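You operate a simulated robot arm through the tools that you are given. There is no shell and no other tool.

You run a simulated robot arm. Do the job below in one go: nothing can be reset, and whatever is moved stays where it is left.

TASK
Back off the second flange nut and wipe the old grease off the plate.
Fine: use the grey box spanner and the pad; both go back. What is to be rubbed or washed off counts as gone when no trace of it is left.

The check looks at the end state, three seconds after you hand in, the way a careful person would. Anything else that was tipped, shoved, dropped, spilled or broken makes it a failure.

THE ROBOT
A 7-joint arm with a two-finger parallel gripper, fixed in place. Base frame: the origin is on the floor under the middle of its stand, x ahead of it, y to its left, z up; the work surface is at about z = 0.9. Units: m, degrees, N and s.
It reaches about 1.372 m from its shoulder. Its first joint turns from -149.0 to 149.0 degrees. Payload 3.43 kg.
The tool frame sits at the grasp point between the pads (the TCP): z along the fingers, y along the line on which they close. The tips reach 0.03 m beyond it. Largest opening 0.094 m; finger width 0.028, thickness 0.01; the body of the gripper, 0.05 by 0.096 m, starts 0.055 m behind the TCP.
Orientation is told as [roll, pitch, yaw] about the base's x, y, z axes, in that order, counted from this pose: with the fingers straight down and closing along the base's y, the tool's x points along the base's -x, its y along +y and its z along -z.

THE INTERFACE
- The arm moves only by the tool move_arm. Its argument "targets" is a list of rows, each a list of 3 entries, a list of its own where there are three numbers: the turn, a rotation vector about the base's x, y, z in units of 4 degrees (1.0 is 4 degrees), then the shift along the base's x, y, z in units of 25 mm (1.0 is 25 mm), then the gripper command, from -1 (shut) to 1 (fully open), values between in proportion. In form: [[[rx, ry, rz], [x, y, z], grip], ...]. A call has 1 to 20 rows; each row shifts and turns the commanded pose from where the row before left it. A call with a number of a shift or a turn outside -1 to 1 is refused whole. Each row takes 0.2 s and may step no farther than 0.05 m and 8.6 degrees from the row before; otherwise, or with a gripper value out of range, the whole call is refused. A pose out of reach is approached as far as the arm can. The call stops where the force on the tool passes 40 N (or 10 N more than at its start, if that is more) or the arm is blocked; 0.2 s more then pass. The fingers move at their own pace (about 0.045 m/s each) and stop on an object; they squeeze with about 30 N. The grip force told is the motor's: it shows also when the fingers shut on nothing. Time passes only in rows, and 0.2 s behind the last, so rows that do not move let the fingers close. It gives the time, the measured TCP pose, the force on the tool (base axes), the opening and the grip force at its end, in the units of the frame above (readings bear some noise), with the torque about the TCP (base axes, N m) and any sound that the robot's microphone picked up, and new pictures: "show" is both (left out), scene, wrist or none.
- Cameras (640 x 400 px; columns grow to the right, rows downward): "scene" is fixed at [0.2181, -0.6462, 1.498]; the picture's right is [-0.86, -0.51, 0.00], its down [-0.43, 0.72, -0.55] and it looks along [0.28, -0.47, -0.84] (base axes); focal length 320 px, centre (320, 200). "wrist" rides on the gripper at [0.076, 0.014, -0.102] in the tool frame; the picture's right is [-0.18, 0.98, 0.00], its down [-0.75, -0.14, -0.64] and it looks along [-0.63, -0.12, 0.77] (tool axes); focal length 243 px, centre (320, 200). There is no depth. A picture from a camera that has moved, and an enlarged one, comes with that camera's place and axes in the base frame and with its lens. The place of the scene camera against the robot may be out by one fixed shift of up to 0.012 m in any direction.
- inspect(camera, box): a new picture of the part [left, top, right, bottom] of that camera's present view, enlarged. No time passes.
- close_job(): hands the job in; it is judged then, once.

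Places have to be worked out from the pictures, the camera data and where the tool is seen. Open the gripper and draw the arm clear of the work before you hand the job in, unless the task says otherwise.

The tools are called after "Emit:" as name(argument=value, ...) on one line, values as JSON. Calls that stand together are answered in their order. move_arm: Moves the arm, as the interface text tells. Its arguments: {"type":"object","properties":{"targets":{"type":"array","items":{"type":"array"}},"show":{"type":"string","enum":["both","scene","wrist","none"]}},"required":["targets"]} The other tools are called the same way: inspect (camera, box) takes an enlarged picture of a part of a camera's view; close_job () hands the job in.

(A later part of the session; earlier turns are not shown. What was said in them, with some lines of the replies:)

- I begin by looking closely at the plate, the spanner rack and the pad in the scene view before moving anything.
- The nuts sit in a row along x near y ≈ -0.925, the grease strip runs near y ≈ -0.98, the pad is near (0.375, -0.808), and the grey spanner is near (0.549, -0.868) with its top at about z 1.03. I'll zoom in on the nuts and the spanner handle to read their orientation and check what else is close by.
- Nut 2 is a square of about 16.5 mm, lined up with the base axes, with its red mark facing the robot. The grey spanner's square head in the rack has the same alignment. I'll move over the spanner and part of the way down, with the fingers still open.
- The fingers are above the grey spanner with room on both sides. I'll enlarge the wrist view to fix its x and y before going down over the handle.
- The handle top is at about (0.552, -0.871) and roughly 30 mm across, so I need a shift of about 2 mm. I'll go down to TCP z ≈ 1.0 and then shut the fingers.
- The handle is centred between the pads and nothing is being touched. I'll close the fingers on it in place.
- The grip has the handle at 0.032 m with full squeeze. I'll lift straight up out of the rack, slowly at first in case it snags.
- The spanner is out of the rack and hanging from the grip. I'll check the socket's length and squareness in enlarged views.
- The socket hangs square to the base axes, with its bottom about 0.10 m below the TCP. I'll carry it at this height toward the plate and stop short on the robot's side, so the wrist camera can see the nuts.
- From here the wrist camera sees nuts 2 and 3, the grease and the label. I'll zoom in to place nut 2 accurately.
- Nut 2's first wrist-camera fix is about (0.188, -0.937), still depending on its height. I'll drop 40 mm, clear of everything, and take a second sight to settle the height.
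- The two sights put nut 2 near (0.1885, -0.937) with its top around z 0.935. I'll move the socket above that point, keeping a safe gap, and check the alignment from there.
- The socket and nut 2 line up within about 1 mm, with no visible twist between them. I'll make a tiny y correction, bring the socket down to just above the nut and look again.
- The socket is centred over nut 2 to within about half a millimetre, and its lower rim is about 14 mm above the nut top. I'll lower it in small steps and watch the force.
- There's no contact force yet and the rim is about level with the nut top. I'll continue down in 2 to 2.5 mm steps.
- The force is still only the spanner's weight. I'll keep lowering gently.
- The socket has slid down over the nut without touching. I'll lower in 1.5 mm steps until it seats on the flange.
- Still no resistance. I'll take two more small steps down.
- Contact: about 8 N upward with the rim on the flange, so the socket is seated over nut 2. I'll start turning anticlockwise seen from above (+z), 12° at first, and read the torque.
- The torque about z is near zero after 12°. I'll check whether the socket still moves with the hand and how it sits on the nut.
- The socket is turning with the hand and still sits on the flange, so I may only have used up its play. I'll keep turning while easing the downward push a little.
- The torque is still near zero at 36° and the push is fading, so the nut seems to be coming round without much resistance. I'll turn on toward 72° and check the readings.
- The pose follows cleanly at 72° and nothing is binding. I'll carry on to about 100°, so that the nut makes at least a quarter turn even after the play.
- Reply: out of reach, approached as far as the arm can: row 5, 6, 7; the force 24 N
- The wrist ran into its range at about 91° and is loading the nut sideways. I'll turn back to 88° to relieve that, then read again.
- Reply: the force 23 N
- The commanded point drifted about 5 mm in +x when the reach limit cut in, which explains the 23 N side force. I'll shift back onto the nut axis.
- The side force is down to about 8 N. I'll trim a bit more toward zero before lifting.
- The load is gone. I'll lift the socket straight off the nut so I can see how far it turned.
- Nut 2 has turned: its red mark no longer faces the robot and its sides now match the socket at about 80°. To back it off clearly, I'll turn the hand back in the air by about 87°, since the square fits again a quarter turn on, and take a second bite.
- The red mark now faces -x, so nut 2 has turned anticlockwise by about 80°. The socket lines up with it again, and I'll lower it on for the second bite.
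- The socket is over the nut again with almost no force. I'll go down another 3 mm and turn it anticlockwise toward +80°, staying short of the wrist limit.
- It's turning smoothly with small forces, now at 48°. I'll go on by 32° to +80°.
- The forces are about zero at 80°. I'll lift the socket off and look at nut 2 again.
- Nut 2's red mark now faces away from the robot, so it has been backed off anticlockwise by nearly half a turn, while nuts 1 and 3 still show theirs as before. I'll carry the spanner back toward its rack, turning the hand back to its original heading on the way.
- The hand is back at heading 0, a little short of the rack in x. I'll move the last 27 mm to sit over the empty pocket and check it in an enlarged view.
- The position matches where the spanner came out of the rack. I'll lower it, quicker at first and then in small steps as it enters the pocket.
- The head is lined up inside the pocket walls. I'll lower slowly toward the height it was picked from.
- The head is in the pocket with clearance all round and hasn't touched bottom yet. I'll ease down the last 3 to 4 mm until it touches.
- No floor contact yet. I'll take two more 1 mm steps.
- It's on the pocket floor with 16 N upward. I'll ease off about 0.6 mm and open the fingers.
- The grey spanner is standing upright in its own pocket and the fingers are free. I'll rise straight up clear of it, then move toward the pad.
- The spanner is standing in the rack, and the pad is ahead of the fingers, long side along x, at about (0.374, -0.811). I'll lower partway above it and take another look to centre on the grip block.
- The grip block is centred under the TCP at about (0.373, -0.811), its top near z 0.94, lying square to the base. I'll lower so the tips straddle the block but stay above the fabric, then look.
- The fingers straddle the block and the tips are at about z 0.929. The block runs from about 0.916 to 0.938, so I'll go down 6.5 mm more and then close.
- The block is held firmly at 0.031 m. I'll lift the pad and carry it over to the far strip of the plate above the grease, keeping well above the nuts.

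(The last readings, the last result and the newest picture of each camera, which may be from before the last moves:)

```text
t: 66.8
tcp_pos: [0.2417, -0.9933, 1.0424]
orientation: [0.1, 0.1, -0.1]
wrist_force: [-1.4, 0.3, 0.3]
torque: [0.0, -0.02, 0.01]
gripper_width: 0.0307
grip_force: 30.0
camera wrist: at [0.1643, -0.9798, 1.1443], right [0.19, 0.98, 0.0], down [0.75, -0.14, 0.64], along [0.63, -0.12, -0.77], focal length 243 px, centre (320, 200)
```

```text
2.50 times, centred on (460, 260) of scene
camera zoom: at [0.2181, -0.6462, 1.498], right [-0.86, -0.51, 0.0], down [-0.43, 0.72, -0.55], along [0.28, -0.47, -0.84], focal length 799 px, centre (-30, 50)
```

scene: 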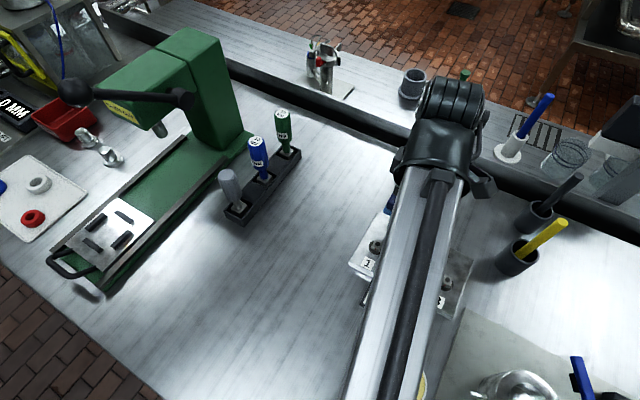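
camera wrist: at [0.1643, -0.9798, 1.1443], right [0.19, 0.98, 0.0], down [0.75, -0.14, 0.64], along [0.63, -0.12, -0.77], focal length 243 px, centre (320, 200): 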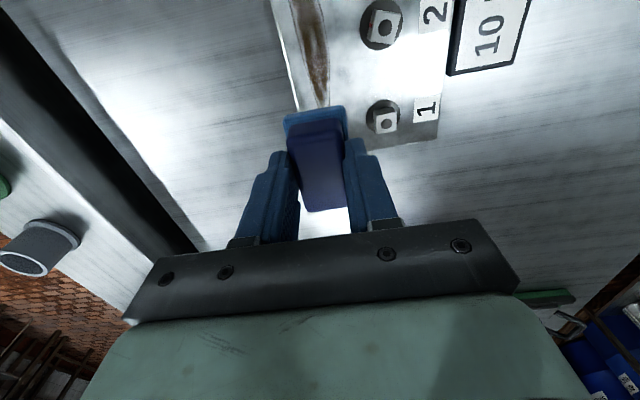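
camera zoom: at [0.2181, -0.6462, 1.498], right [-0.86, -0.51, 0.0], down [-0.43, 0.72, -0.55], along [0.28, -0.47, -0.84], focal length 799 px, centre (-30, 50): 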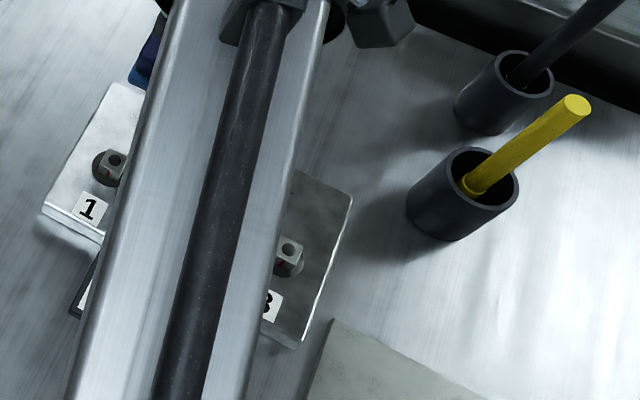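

The grease lies between y ≈ -1.002 and -0.978, with the plate's back edge near -1.013 and nut 2's flange well to the side. I'll centre the pad at y ≈ -0.991 and lower it onto the +x end of the grease, slowly near the plate.

Emit:
move_arm(targets=[[[0, 0, 0], [0, 0.1, -0.7], -1], [[0, 0, 0], [0, 0, -0.7], -1], [[0, 0, 0], [0, 0, -0.6], -1], [[0, 0, 0], [0, 0, -0.3], -1], [[0, 0, 0], [0, 0, 0], -1]], show="wrist")

Emit:
inspect(camera="wrist", box=[220, 40, 420, 180])

```text
t: 68.0
tcp_pos: [0.2419, -0.9899, 0.9837]
orientation: [0.0, -0.1, -0.1]
wrist_force: [-0.6, 1.0, 0.3]
torque: [0.0, 0.0, 0.0]
gripper_width: 0.031
grip_force: 29.9
camera wrist: at [0.1644, -0.9771, 1.0867], right [0.19, 0.98, 0.0], down [0.75, -0.14, 0.64], along [0.63, -0.12, -0.77], focal length 243 px, centre (320, 200)
```

wrist: 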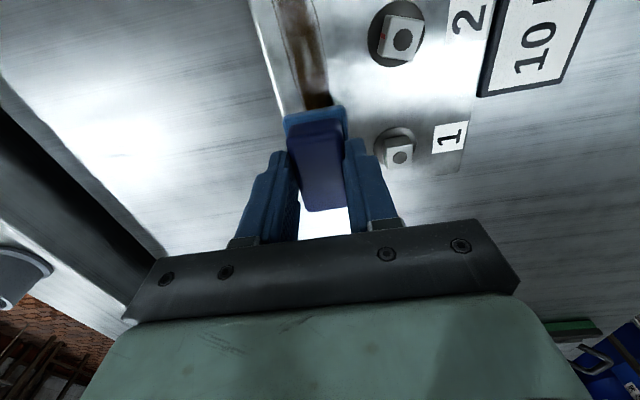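

```text
2.86 times, centred on (320, 110) of wrist
camera zoom: at [0.1644, -0.9771, 1.0867], right [0.19, 0.98, 0.0], down [0.75, -0.14, 0.64], along [0.63, -0.12, -0.77], focal length 693 px, centre (320, 457)
```

zoom: 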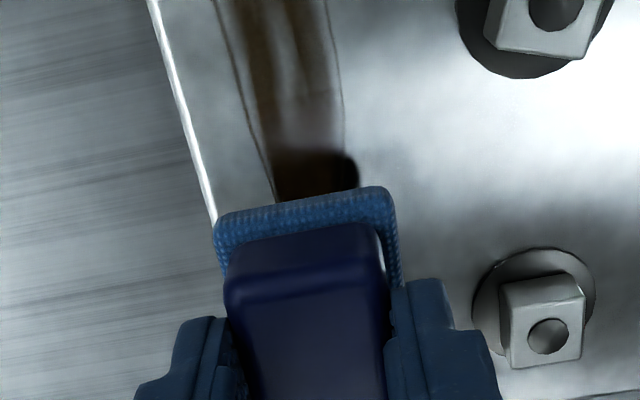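

The pad is about 12 mm above the plate and in line with the grease. I'll lower in 2 mm steps until I feel contact.

Emit:
move_arm(targets=[[[0, 0, 0], [0, 0, -0.1], -1], [[0, 0, 0], [0, 0, -0.1], -1], [[0, 0, 0], [0, 0, -0.1], -1], [[0, 0, 0], [0, 0, -0.08], -1], [[0, 0, 0], [0, 0, 0], -1]], show="none")

```text
t: 69.2
tcp_pos: [0.2414, -0.9909, 0.9739]
orientation: [0.0, 0.0, -0.1]
wrist_force: [-0.1, -0.4, 0.0]
torque: [-0.01, 0.02, 0.0]
gripper_width: 0.0306
grip_force: 29.9
```

No contact at 0.974. I'll continue in 1 mm steps.

Emit:
move_arm(targets=[[[0, 0, 0], [0, 0, -0.05], -1], [[0, 0, 0], [0, 0, -0.05], -1], [[0, 0, 0], [0, 0, 0], -1]], show="none")

Emit:
move_arm(targets=[[[0, 0, 0], [0, 0, -0.04], -1], [[0, 0, 0], [0, 0, 0], -1]], show="none")

```text
t: 70.0
tcp_pos: [0.2423, -0.9903, 0.973]
orientation: [-0.1, 0.1, 0.0]
wrist_force: [0.5, -2.0, 11.2]
torque: [-0.03, -0.03, 0.0]
gripper_width: 0.0309
grip_force: 29.9
```

```text
t: 70.6
tcp_pos: [0.2418, -0.9901, 0.973]
orientation: [-0.2, 0.0, -0.1]
wrist_force: [-1.6, -2.9, 27.5]
torque: [-0.06, -0.09, -0.02]
gripper_width: 0.0309
grip_force: 30.5
```

Contact is stiff: 11 N at first, 27 N after another 1 mm. I'll back off to the lighter press and start wiping slowly toward -x along the grease.

Emit:
move_arm(targets=[[[0, 0, 0], [0, 0, 0.04], -1], [[0, 0, 0], [-0.2, 0, 0], -1], [[0, 0, 0], [-0.3, 0, 0], -1], [[0, 0, 0], [-0.3, 0, 0], -1], [[0, 0, 0], [-0.3, 0, 0], -1], [[0, 0, 0], [0, 0, 0], -1]], show="wrist")

Emit:
inspect(camera="wrist", box=[220, 40, 420, 180])

```text
t: 72.0
tcp_pos: [0.2134, -0.9899, 0.9729]
orientation: [-0.1, 0.0, -0.2]
wrist_force: [9.1, 0.7, 21.0]
torque: [0.06, -0.35, -0.04]
gripper_width: 0.0304
grip_force: 30.2
camera wrist: at [0.1364, -0.9761, 1.0756], right [0.19, 0.98, 0.0], down [0.75, -0.14, 0.64], along [0.63, -0.12, -0.77], focal length 243 px, centre (320, 200)
```

wrist: 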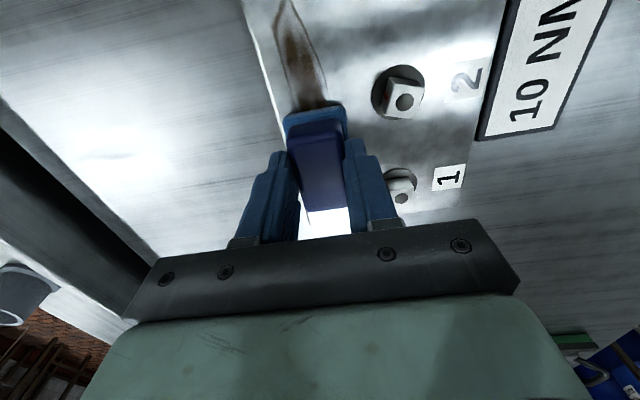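

```text
2.86 times, centred on (320, 110) of wrist
camera zoom: at [0.1364, -0.9761, 1.0756], right [0.19, 0.98, 0.0], down [0.75, -0.14, 0.64], along [0.63, -0.12, -0.77], focal length 693 px, centre (320, 457)
```

zoom: 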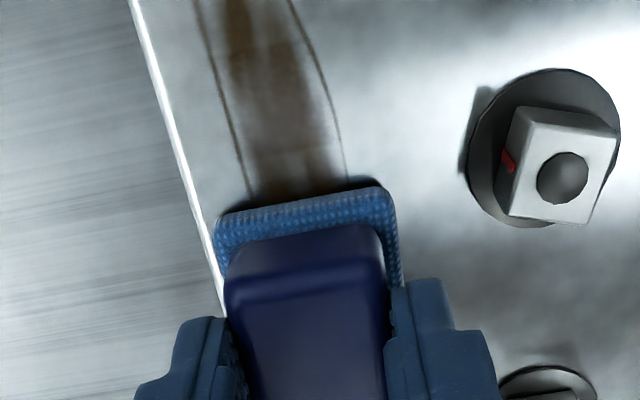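

Contact is steady at 21 N down with 9 N drag, and the grease is still visible ahead of the pad. I'll ease the pressure slightly and carry the stroke on past the -x end of the grease.

Emit:
move_arm(targets=[[[0, 0, 0], [-0.3, 0, 0.02], -1], [[0, 0, 0], [-0.35, 0, 0], -1], [[0, 0, 0], [-0.35, 0, 0], -1], [[0, 0, 0], [-0.35, 0, 0], -1], [[0, 0, 0], [-0.35, 0, 0], -1], [[0, 0, 0], [-0.35, 0, 0], -1], [[0, 0, 0], [-0.35, 0, 0], -1], [[0, 0, 0], [-0.35, 0, 0], -1], [[0, 0, 0], [0, 0, 0], -1]], show="both")

Emit:
inspect(camera="wrist", box=[220, 40, 420, 180])

Emit:
inspect(camera="scene", box=[340, 190, 560, 330])

```text
t: 74.0
tcp_pos: [0.1439, -0.9906, 0.9731]
orientation: [0.1, 0.0, -0.1]
wrist_force: [0.6, 0.2, 3.4]
torque: [0.02, 0.05, -0.01]
gripper_width: 0.0308
grip_force: 30.0
camera wrist: at [0.0674, -0.9769, 1.0757], right [0.19, 0.98, 0.0], down [0.75, -0.14, 0.64], along [0.63, -0.12, -0.77], focal length 243 px, centre (320, 200)
```

scene: 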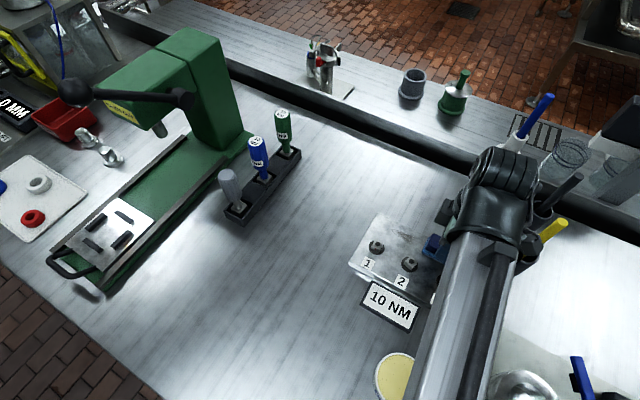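
wrist: 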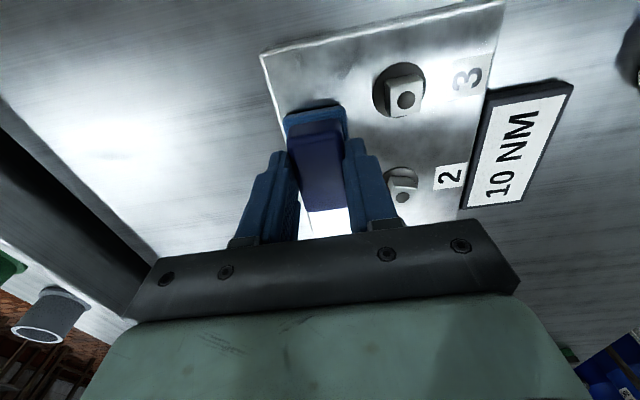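

```text
2.86 times, centred on (320, 110) of wrist
camera zoom: at [0.0674, -0.9769, 1.0757], right [0.19, 0.98, 0.0], down [0.75, -0.14, 0.64], along [0.63, -0.12, -0.77], focal length 693 px, centre (320, 457)
```

zoom: 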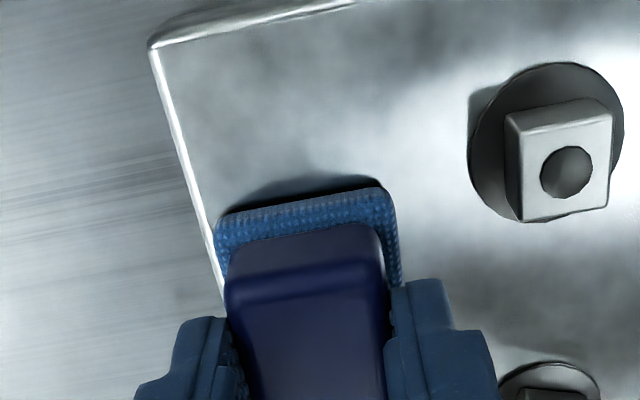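

```text
2.86 times, centred on (450, 260) of scene
camera zoom: at [0.2181, -0.6462, 1.498], right [-0.86, -0.51, 0.0], down [-0.43, 0.72, -0.55], along [0.28, -0.47, -0.84], focal length 913 px, centre (-51, 29)
```

zoom: 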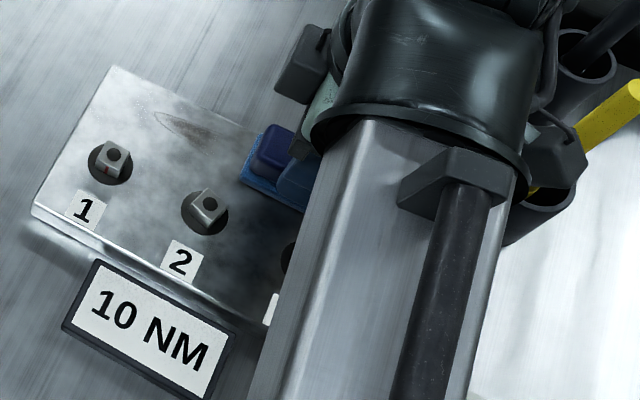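

The first pass has faded the grease strongly, and a faint stain is left. I'll press a touch more and wipe back along the same line, then repeat.

Emit:
move_arm(targets=[[[0, 0, 0], [0, 0, -0.03], -1], [[0, 0, 0], [0.35, 0, 0], -1], [[0, 0, 0], [0.35, 0, 0], -1], [[0, 0, 0], [0.35, 0, 0], -1], [[0, 0, 0], [0.35, 0, 0], -1], [[0, 0, 0], [0.35, 0, 0], -1], [[0, 0, 0], [0.35, 0, 0], -1], [[0, 0, 0], [0.35, 0, 0], -1], [[0, 0, 0], [0.35, 0, 0], -1], [[0, 0, 0], [0.35, 0, 0], -1], [[0, 0, 0], [0.35, 0, 0], -1], [[0, 0, 0], [0.35, 0, 0], -1], [[0, 0, 0], [0, 0, 0], -1]], show="wrist")

Emit:
inspect(camera="wrist", box=[220, 0, 420, 140])

Emit:
inspect(camera="scene", box=[340, 190, 560, 330])

```text
t: 76.8
tcp_pos: [0.2412, -0.9892, 0.9731]
orientation: [-0.1, 0.0, -0.1]
wrist_force: [-4.9, -0.6, 13.2]
torque: [0.01, 0.23, -0.07]
gripper_width: 0.0309
grip_force: 30.0
camera wrist: at [0.1646, -0.9768, 1.0754], right [0.19, 0.98, 0.0], down [0.75, -0.14, 0.64], along [0.63, -0.12, -0.77], focal length 243 px, centre (320, 200)
```

wrist: 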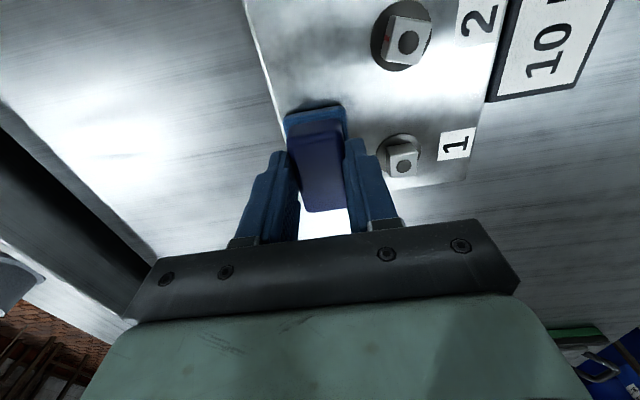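

```text
2.86 times, centred on (320, 70) of wrist
camera zoom: at [0.1646, -0.9768, 1.0754], right [0.19, 0.98, 0.0], down [0.75, -0.14, 0.64], along [0.63, -0.12, -0.77], focal length 693 px, centre (320, 571)
```

zoom: 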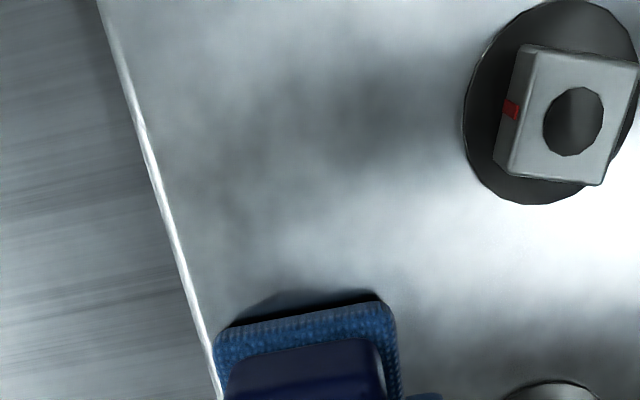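

```text
2.86 times, centred on (450, 260) of scene
camera zoom: at [0.2181, -0.6462, 1.498], right [-0.86, -0.51, 0.0], down [-0.43, 0.72, -0.55], along [0.28, -0.47, -0.84], focal length 913 px, centre (-51, 29)
```

zoom: 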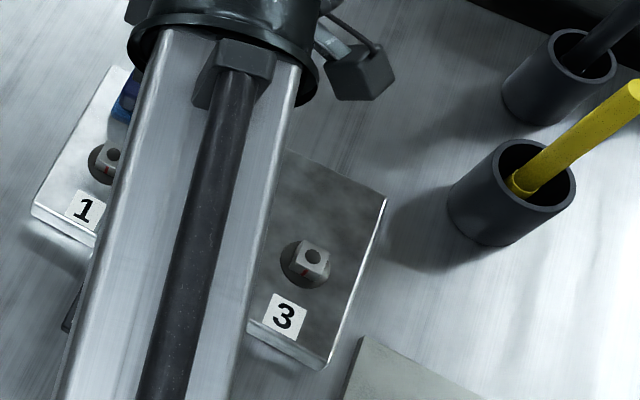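

Most of the stain is gone from the strip I can see. I'll make one more full pass there and back to remove any faint trace, then lift and inspect.

Emit:
move_arm(targets=[[[0, 0, 0], [-0.35, 0.1, 0], -1], [[0, 0, 0], [-0.35, 0, 0], -1], [[0, 0, 0], [-0.35, 0, 0], -1], [[0, 0, 0], [-0.35, 0, 0], -1], [[0, 0, 0], [-0.35, 0, 0], -1], [[0, 0, 0], [-0.35, 0, 0], -1], [[0, 0, 0], [-0.35, 0, 0], -1], [[0, 0, 0], [-0.35, 0, 0], -1], [[0, 0, 0], [-0.35, 0, 0], -1], [[0, 0, 0], [-0.35, 0, 0], -1], [[0, 0, 0], [-0.4, 0, 0], -1], [[0, 0, 0], [0, 0, 0], -1]], show="none")

Emit:
move_arm(targets=[[[0, 0, 0], [0.2, -0.15, 0], -1], [[0, 0, 0], [0.35, 0, 0], -1], [[0, 0, 0], [0.35, 0, 0], -1], [[0, 0, 0], [0.35, 0, 0], -1], [[0, 0, 0], [0.35, 0, 0], -1], [[0, 0, 0], [0.35, 0, 0], -1], [[0, 0, 0], [0.35, 0, 0], -1], [[0, 0, 0], [0.35, 0, 0], -1], [[0, 0, 0], [0.35, 0, 0], -1], [[0, 0, 0], [0.35, 0, 0], -1], [[0, 0, 0], [0.35, 0, 0], -1], [[0, 0, 0], [0.35, 0, 0], -1], [[0, 0, 0], [0, 0, 0], -1]], show="none")

```text
t: 79.4
tcp_pos: [0.1431, -0.9885, 0.9725]
orientation: [0.0, 0.0, -0.1]
wrist_force: [4.3, -0.1, 14.0]
torque: [0.05, -0.15, 0.0]
gripper_width: 0.0308
grip_force: 30.4
```

```text
t: 82.2
tcp_pos: [0.2463, -0.9915, 0.9733]
orientation: [0.0, 0.0, -0.1]
wrist_force: [-5.3, 0.5, 14.6]
torque: [0.03, 0.19, 0.02]
gripper_width: 0.0309
grip_force: 30.2
```

Steady 14 N contact on both passes. I'll lift off and move clear toward the pad's own place, so both cameras can check the plate.

Emit:
move_arm(targets=[[[0, 0, 0], [0, 0, 0.3], -1], [[0, 0, 0], [0, 0, 0.7], -1], [[0, 0, 0], [0, 0, 0.9], -1], [[0, 0, 0], [0, 0, 0.9], -1], [[0, 0, 0], [0.5, 0.71, 0], -1], [[0, 0, 0], [0.5, 0.71, 0], -1], [[0, 0, 0], [0.5, 0.71, 0], -1], [[0, 0, 0], [0.5, 0.71, 0], -1], [[0, 0, 0], [0.5, 0.71, 0], -1], [[0, 0, 0], [0.5, 0.71, 0], -1], [[0, 0, 0], [0.5, 0.71, 0], -1], [[0, 0, 0], [0.5, 0.71, 0], -1], [[0, 0, 0], [0.5, 0.71, 0], -1], [[0, 0, 0], [0.5, 0.71, 0], -1], [[0, 0, 0], [0, 0, 0], -1]], show="both")

Emit:
inspect(camera="scene", box=[345, 205, 485, 325])

Emit:
inspect(camera="scene", box=[375, 215, 465, 275])

```text
t: 85.4
tcp_pos: [0.371, -0.8139, 1.0428]
orientation: [0.1, -0.1, -0.1]
wrist_force: [-0.3, 0.5, 0.2]
torque: [0.03, -0.01, 0.02]
gripper_width: 0.0309
grip_force: 30.1
camera wrist: at [0.2936, -0.8006, 1.1452], right [0.19, 0.98, 0.0], down [0.75, -0.14, 0.64], along [0.63, -0.12, -0.77], focal length 243 px, centre (320, 200)
```

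scene: 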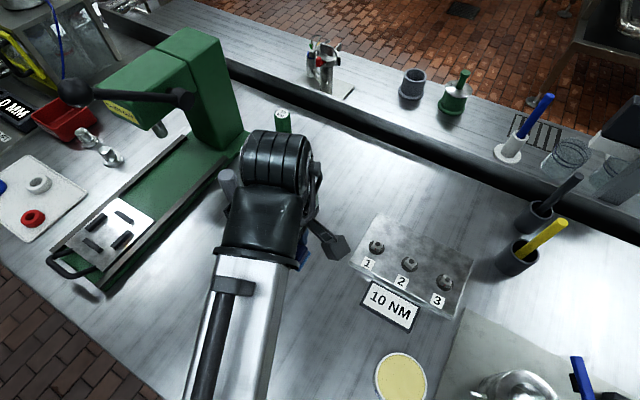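
wrist: 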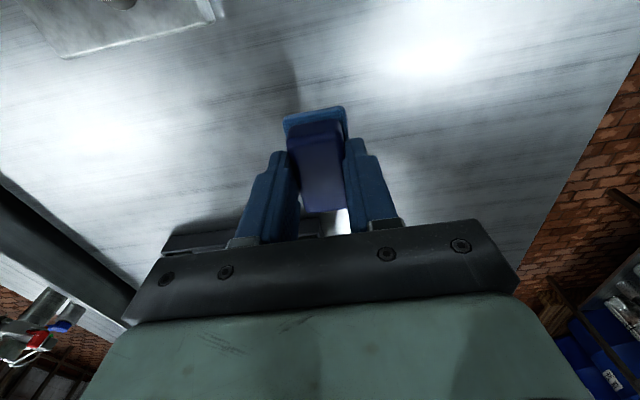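

```text
3.33 times, centred on (415, 265) of scene
camera zoom: at [0.2181, -0.6462, 1.498], right [-0.86, -0.51, 0.0], down [-0.43, 0.72, -0.55], along [0.28, -0.47, -0.84], focal length 1066 px, centre (3, -17)
```

zoom: 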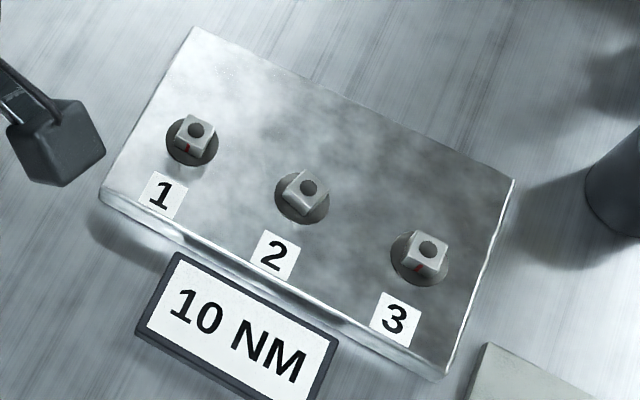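

```text
6.67 times, centred on (420, 245) of scene
camera zoom: at [0.2181, -0.6462, 1.498], right [-0.86, -0.51, 0.0], down [-0.43, 0.72, -0.55], along [0.28, -0.47, -0.84], focal length 2131 px, centre (-347, -100)
```

zoom: 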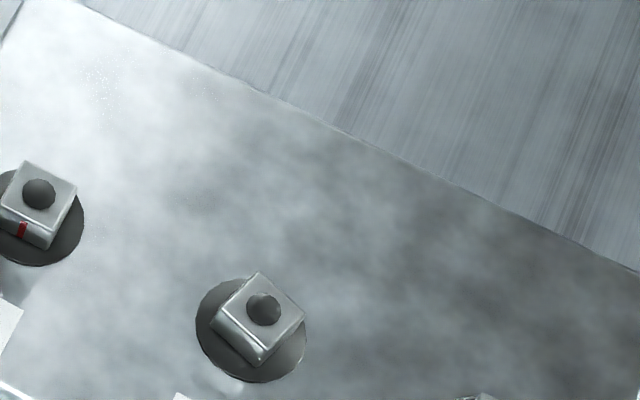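

The plate hasn't moved and the brown stain looks gone. I'll zoom further along the wiped strip to make sure no trace is left.

Emit:
inspect(camera="scene", box=[382, 220, 420, 245])

Emit:
inspect(camera="scene", box=[416, 234, 456, 262])

```text
16.00 times, centred on (401, 232) of scene
camera zoom: at [0.2181, -0.6462, 1.498], right [-0.86, -0.51, 0.0], down [-0.43, 0.72, -0.55], along [0.28, -0.47, -0.84], focal length 5115 px, centre (-976, -320)
```

zoom: 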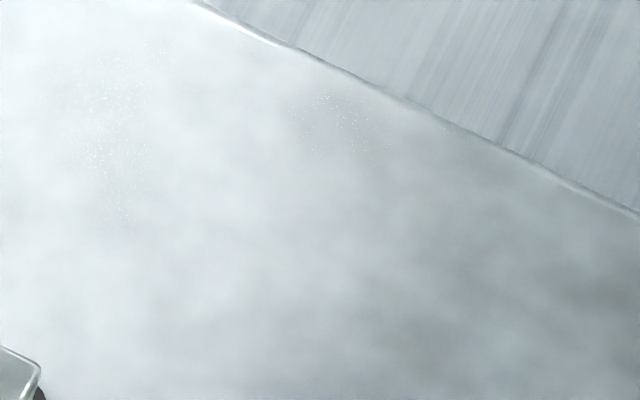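

```text
14.29 times, centred on (436, 248) of scene
camera zoom: at [0.2181, -0.6462, 1.498], right [-0.86, -0.51, 0.0], down [-0.43, 0.72, -0.55], along [0.28, -0.47, -0.84], focal length 4567 px, centre (-1337, -486)
```

zoom: 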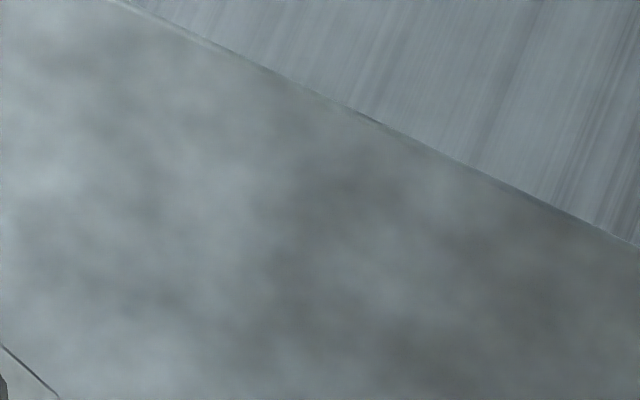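

No brown is left anywhere along the strip, only the metal's own mottling. Now I'll put the pad back where it lay, shifting +3.75 mm in x and y, and lower it toward the bench.

Emit:
move_arm(targets=[[[0, 0, 0], [0.15, 0.15, 0], -1], [[0, 0, 0], [0, 0, -0.7], -1], [[0, 0, 0], [0, 0, -0.8], -1], [[0, 0, 0], [0, 0, -0.8], -1], [[0, 0, 0], [0, 0, -0.6], -1], [[0, 0, 0], [0, 0, -0.3], -1], [[0, 0, 0], [0, 0, -0.15], -1], [[0, 0, 0], [0, 0, -0.1], -1], [[0, 0, 0], [0, 0, 0], -1]], show="wrist")

```text
t: 87.4
tcp_pos: [0.3736, -0.8112, 0.9549]
orientation: [0.0, 0.0, -0.1]
wrist_force: [-0.8, -0.1, -0.6]
torque: [-0.01, 0.01, -0.02]
gripper_width: 0.031
grip_force: 30.6
camera wrist: at [0.2972, -0.7969, 1.0579], right [0.19, 0.98, 0.0], down [0.75, -0.14, 0.64], along [0.63, -0.12, -0.77], focal length 243 px, centre (320, 200)
```

wrist: 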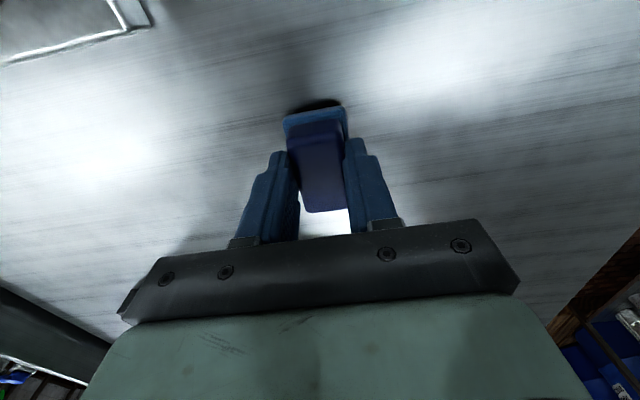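

The pose matches where I picked the pad up, about 4 mm above the bench. I'll ease down until it touches.

Emit:
move_arm(targets=[[[0, 0, 0], [0, 0, -0.06], -1], [[0, 0, 0], [0, 0, -0.06], -1], [[0, 0, 0], [0, 0, -0.02], -1], [[0, 0, 0], [0, 0, 0], -1]], show="none")

```text
t: 88.4
tcp_pos: [0.3729, -0.8102, 0.9529]
orientation: [0.0, 0.0, -0.1]
wrist_force: [0.2, 0.3, 0.0]
torque: [-0.01, -0.02, 0.02]
gripper_width: 0.0307
grip_force: 30.0
```

No contact yet. I'll lower another 1 to 1.5 mm.

Emit:
move_arm(targets=[[[0, 0, 0], [0, 0, -0.03], -1], [[0, 0, 0], [0, 0, -0.02], -1], [[0, 0, 0], [0, 0, 0], -1]], show="none")

```text
t: 89.2
tcp_pos: [0.3737, -0.8108, 0.9505]
orientation: [-0.1, 0.1, -0.1]
wrist_force: [0.1, -0.2, 0.3]
torque: [0.01, -0.02, 0.04]
gripper_width: 0.0307
grip_force: 30.2
```

Still free, so the pad may have shifted up slightly in the grip during wiping. I'll continue in 0.75 mm steps.

Emit:
move_arm(targets=[[[0, 0, 0], [0, 0, -0.03], -1], [[0, 0, 0], [0, 0, 0], -1]], show="none")

Emit:
move_arm(targets=[[[0, 0, 0], [0, 0, -0.03], -1], [[0, 0, 0], [0, 0, 0], -1]], show="wrist")

```text
t: 89.8
tcp_pos: [0.3735, -0.8104, 0.9499]
orientation: [0.0, 0.1, 0.0]
wrist_force: [0.6, 1.0, 3.9]
torque: [0.03, -0.02, -0.02]
gripper_width: 0.0305
grip_force: 30.5
```

```text
t: 90.4
tcp_pos: [0.3739, -0.8107, 0.95]
orientation: [-0.1, 0.0, -0.1]
wrist_force: [-0.1, -0.5, 15.5]
torque: [0.0, -0.04, 0.04]
gripper_width: 0.0306
grip_force: 30.2
camera wrist: at [0.2969, -0.7967, 1.0528], right [0.19, 0.98, 0.0], down [0.75, -0.14, 0.64], along [0.63, -0.12, -0.77], focal length 243 px, centre (320, 200)
```

wrist: 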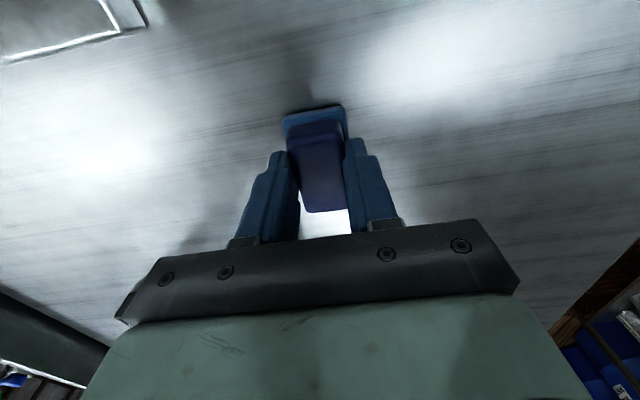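

The pad is on the bench, pressing at 15 N. I'll ease up slightly, open the fingers and rise straight off.

Emit:
move_arm(targets=[[[0, 0, 0], [0, 0, 0.03], -1], [[0, 0, 0], [0, 0, 0], 0], [[0, 0, 0], [0, 0, 0], 0.2], [[0, 0, 0], [0, 0, 0], 0.5], [[0, 0, 0], [0, 0, 0], 0.5], [[0, 0, 0], [0, 0, 0.3], 0.5], [[0, 0, 0], [0, 0, 0.6], 0.7], [[0, 0, 0], [0, 0, 0.9], 1], [[0, 0, 0], [0, 0, 0.9], 1], [[0, 0, 0], [0, 0, 0.9], 1], [[0, 0, 0], [0, 0, 0.9], 1], [[0, 0, 0], [0, 0, 0.9], 1], [[0, 0, 0], [0, 0, 0.9], 1], [[0, 0, 0], [0, 0, 0], 1]], show="both")

Emit:
inspect(camera="wrist", box=[240, 40, 400, 160])

```text
t: 93.4
tcp_pos: [0.3738, -0.8097, 1.1074]
orientation: [0.0, 0.0, -0.1]
wrist_force: [-0.4, -0.1, 0.4]
torque: [0.0, 0.0, -0.02]
gripper_width: 0.0944
grip_force: 0.1
camera wrist: at [0.297, -0.7964, 1.2101], right [0.19, 0.98, 0.0], down [0.75, -0.14, 0.64], along [0.63, -0.12, -0.77], focal length 243 px, centre (320, 200)
```

scene: 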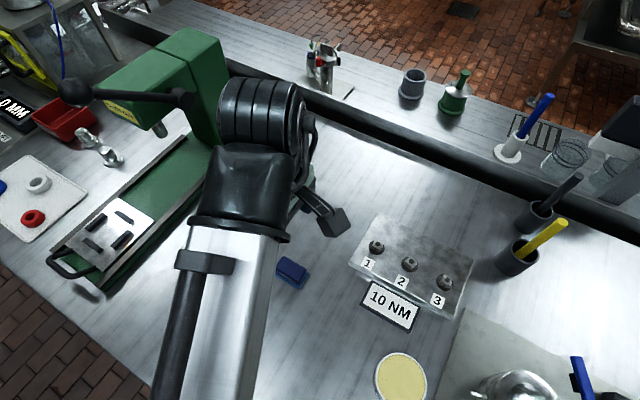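
wrist: 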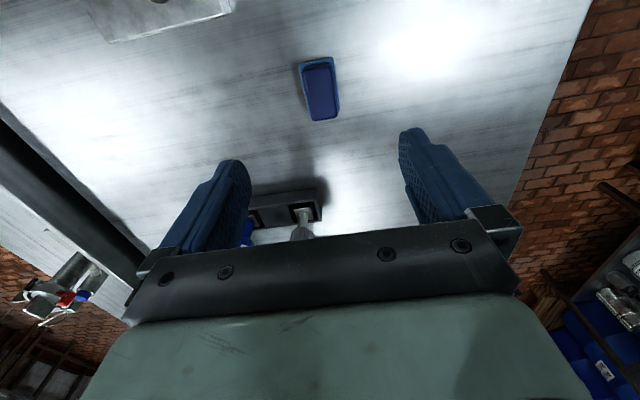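

```text
3.33 times, centred on (320, 100) of wrist
camera zoom: at [0.297, -0.7964, 1.2101], right [0.19, 0.98, 0.0], down [0.75, -0.14, 0.64], along [0.63, -0.12, -0.77], focal length 809 px, centre (320, 533)
```

zoom: 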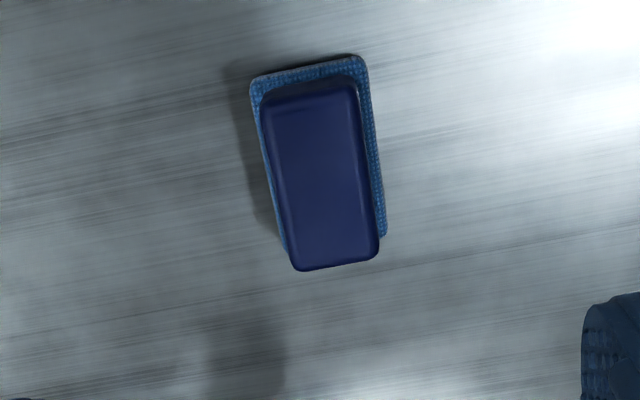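

The pad is flat on the bench in its original place, and the fingers are open. I'll draw the arm up and back to its starting pose, clear of the work, and check everything from there.

Emit:
move_arm(targets=[[[0, 0, 0], [0, 0, 0.9], 1], [[0, 0, 0], [0, 0, 0.9], 1], [[0, 0, 0], [0, 0, 0.9], 1], [[0, 0, 0], [0, 0, 0.9], 1], [[0, 0, 0], [0.8, -0.05, 0.1], 1], [[0, 0, 0], [0.9, -0.05, 0.1], 1], [[0, 0, 0], [0.9, -0.05, 0], 1], [[0, 0, 0], [0.9, -0.05, 0], 1], [[0, 0, 0], [0.9, -0.05, 0], 1], [[0, 0, 0], [0.9, -0.05, 0], 1], [[0, 0, 0], [0.9, -0.05, 0], 1], [[0, 0, 0], [0.7, -0.05, 0], 1], [[0, 0, 0], [0, 0, 0], 1]], show="both")

Emit:
inspect(camera="scene", box=[200, 90, 320, 230])

Emit:
inspect(camera="scene", box=[340, 200, 500, 340])

Emit:
inspect(camera="scene", box=[260, 240, 330, 300])

```text
t: 96.2
tcp_pos: [0.5465, -0.8203, 1.2034]
orientation: [0.0, 0.0, -0.1]
wrist_force: [0.1, 0.2, -0.2]
torque: [0.05, 0.01, 0.02]
gripper_width: 0.094
grip_force: 0.0
camera wrist: at [0.47, -0.8062, 1.3054], right [0.19, 0.98, 0.0], down [0.75, -0.14, 0.64], along [0.63, -0.12, -0.77], focal length 243 px, centre (320, 200)
```

scene: 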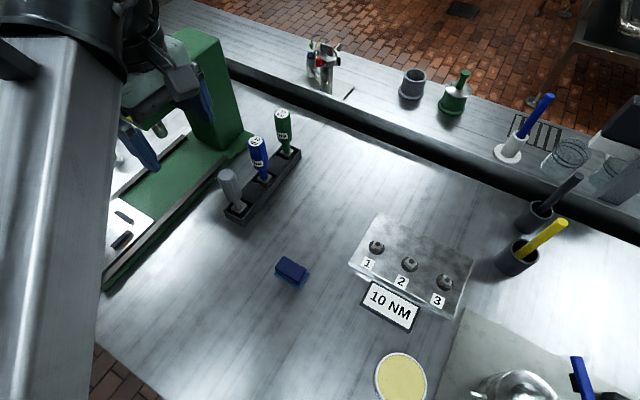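
wrist: 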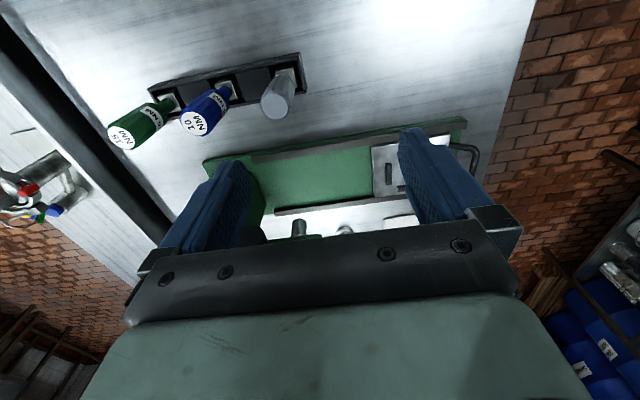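

```text
2.86 times, centred on (260, 160) of scene
camera zoom: at [0.2181, -0.6462, 1.498], right [-0.86, -0.51, 0.0], down [-0.43, 0.72, -0.55], along [0.28, -0.47, -0.84], focal length 913 px, centre (491, 314)
```

zoom: 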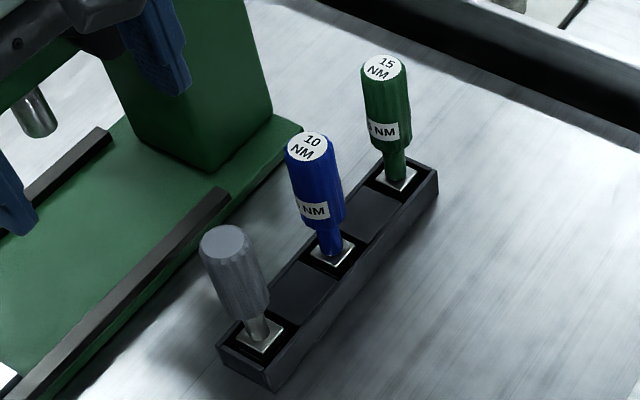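

```text
2.86 times, centred on (420, 270) of scene
camera zoom: at [0.2181, -0.6462, 1.498], right [-0.86, -0.51, 0.0], down [-0.43, 0.72, -0.55], along [0.28, -0.47, -0.84], focal length 913 px, centre (34, 0)
```

zoom: 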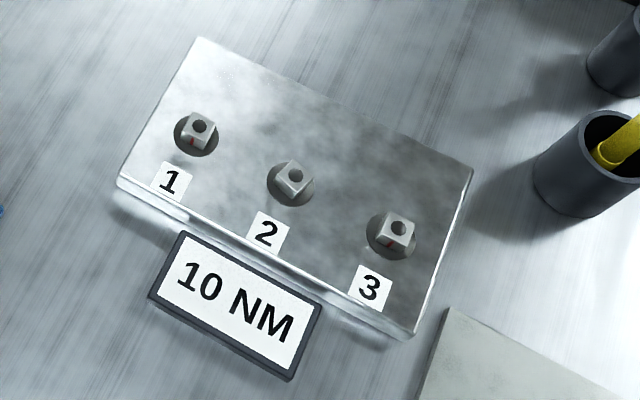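

```text
6.67 times, centred on (295, 270) of scene
camera zoom: at [0.2181, -0.6462, 1.498], right [-0.86, -0.51, 0.0], down [-0.43, 0.72, -0.55], along [0.28, -0.47, -0.84], focal length 2131 px, centre (487, -267)
```

zoom: 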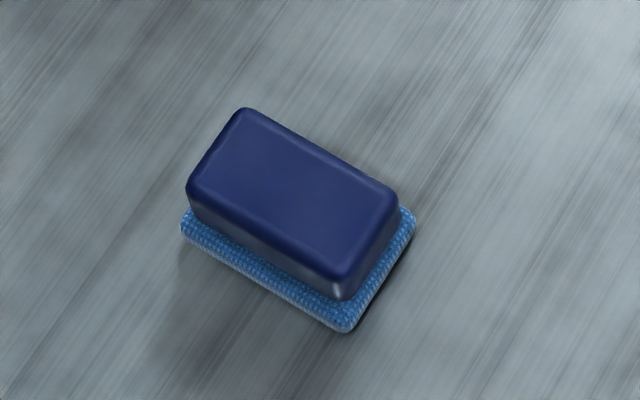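

Everything matches the start apart from the job itself. Nut 2 is backed off anticlockwise by nearly half a turn and the plate is clean. The grey spanner is back in its pocket, and the pad is within about 1 mm of where it lay. The gripper is open and clear, so I'm handing in.

Emit:
close_job()

```text
The job is handed in.
```

I backed off the second flange nut and wiped the old grease off the plate. The job is handed in, but I haven't seen the result of the check.

- **Nut 2:** I turned it anticlockwise by about 165° in two bites. Its red mark, which faced the robot at the start, now faces the far side of the plate. The nut is still on its stud. It turned with almost no resistance, and you gave no angle, so I stopped just short of half a turn. Nuts 1 and 3 were not touched.
- **Grease:** I made four passes with the pad. In the close-up views no brown is left along the strip, only the metal's own mottling.
- **Tools:** The grey spanner is upright in its own rack pocket. The pad is on the bench within about 1 mm of where it lay.
- **Side load on nut 2:** During the first bite the wrist reached its limit at about 91° and pushed the nut sideways with about 23 N. I eased that off before lifting, and nothing shifted.
- **Everything else:** The plate, the sign and the rest of the bench look unmoved. The gripper is open and the arm is back at its starting pose.
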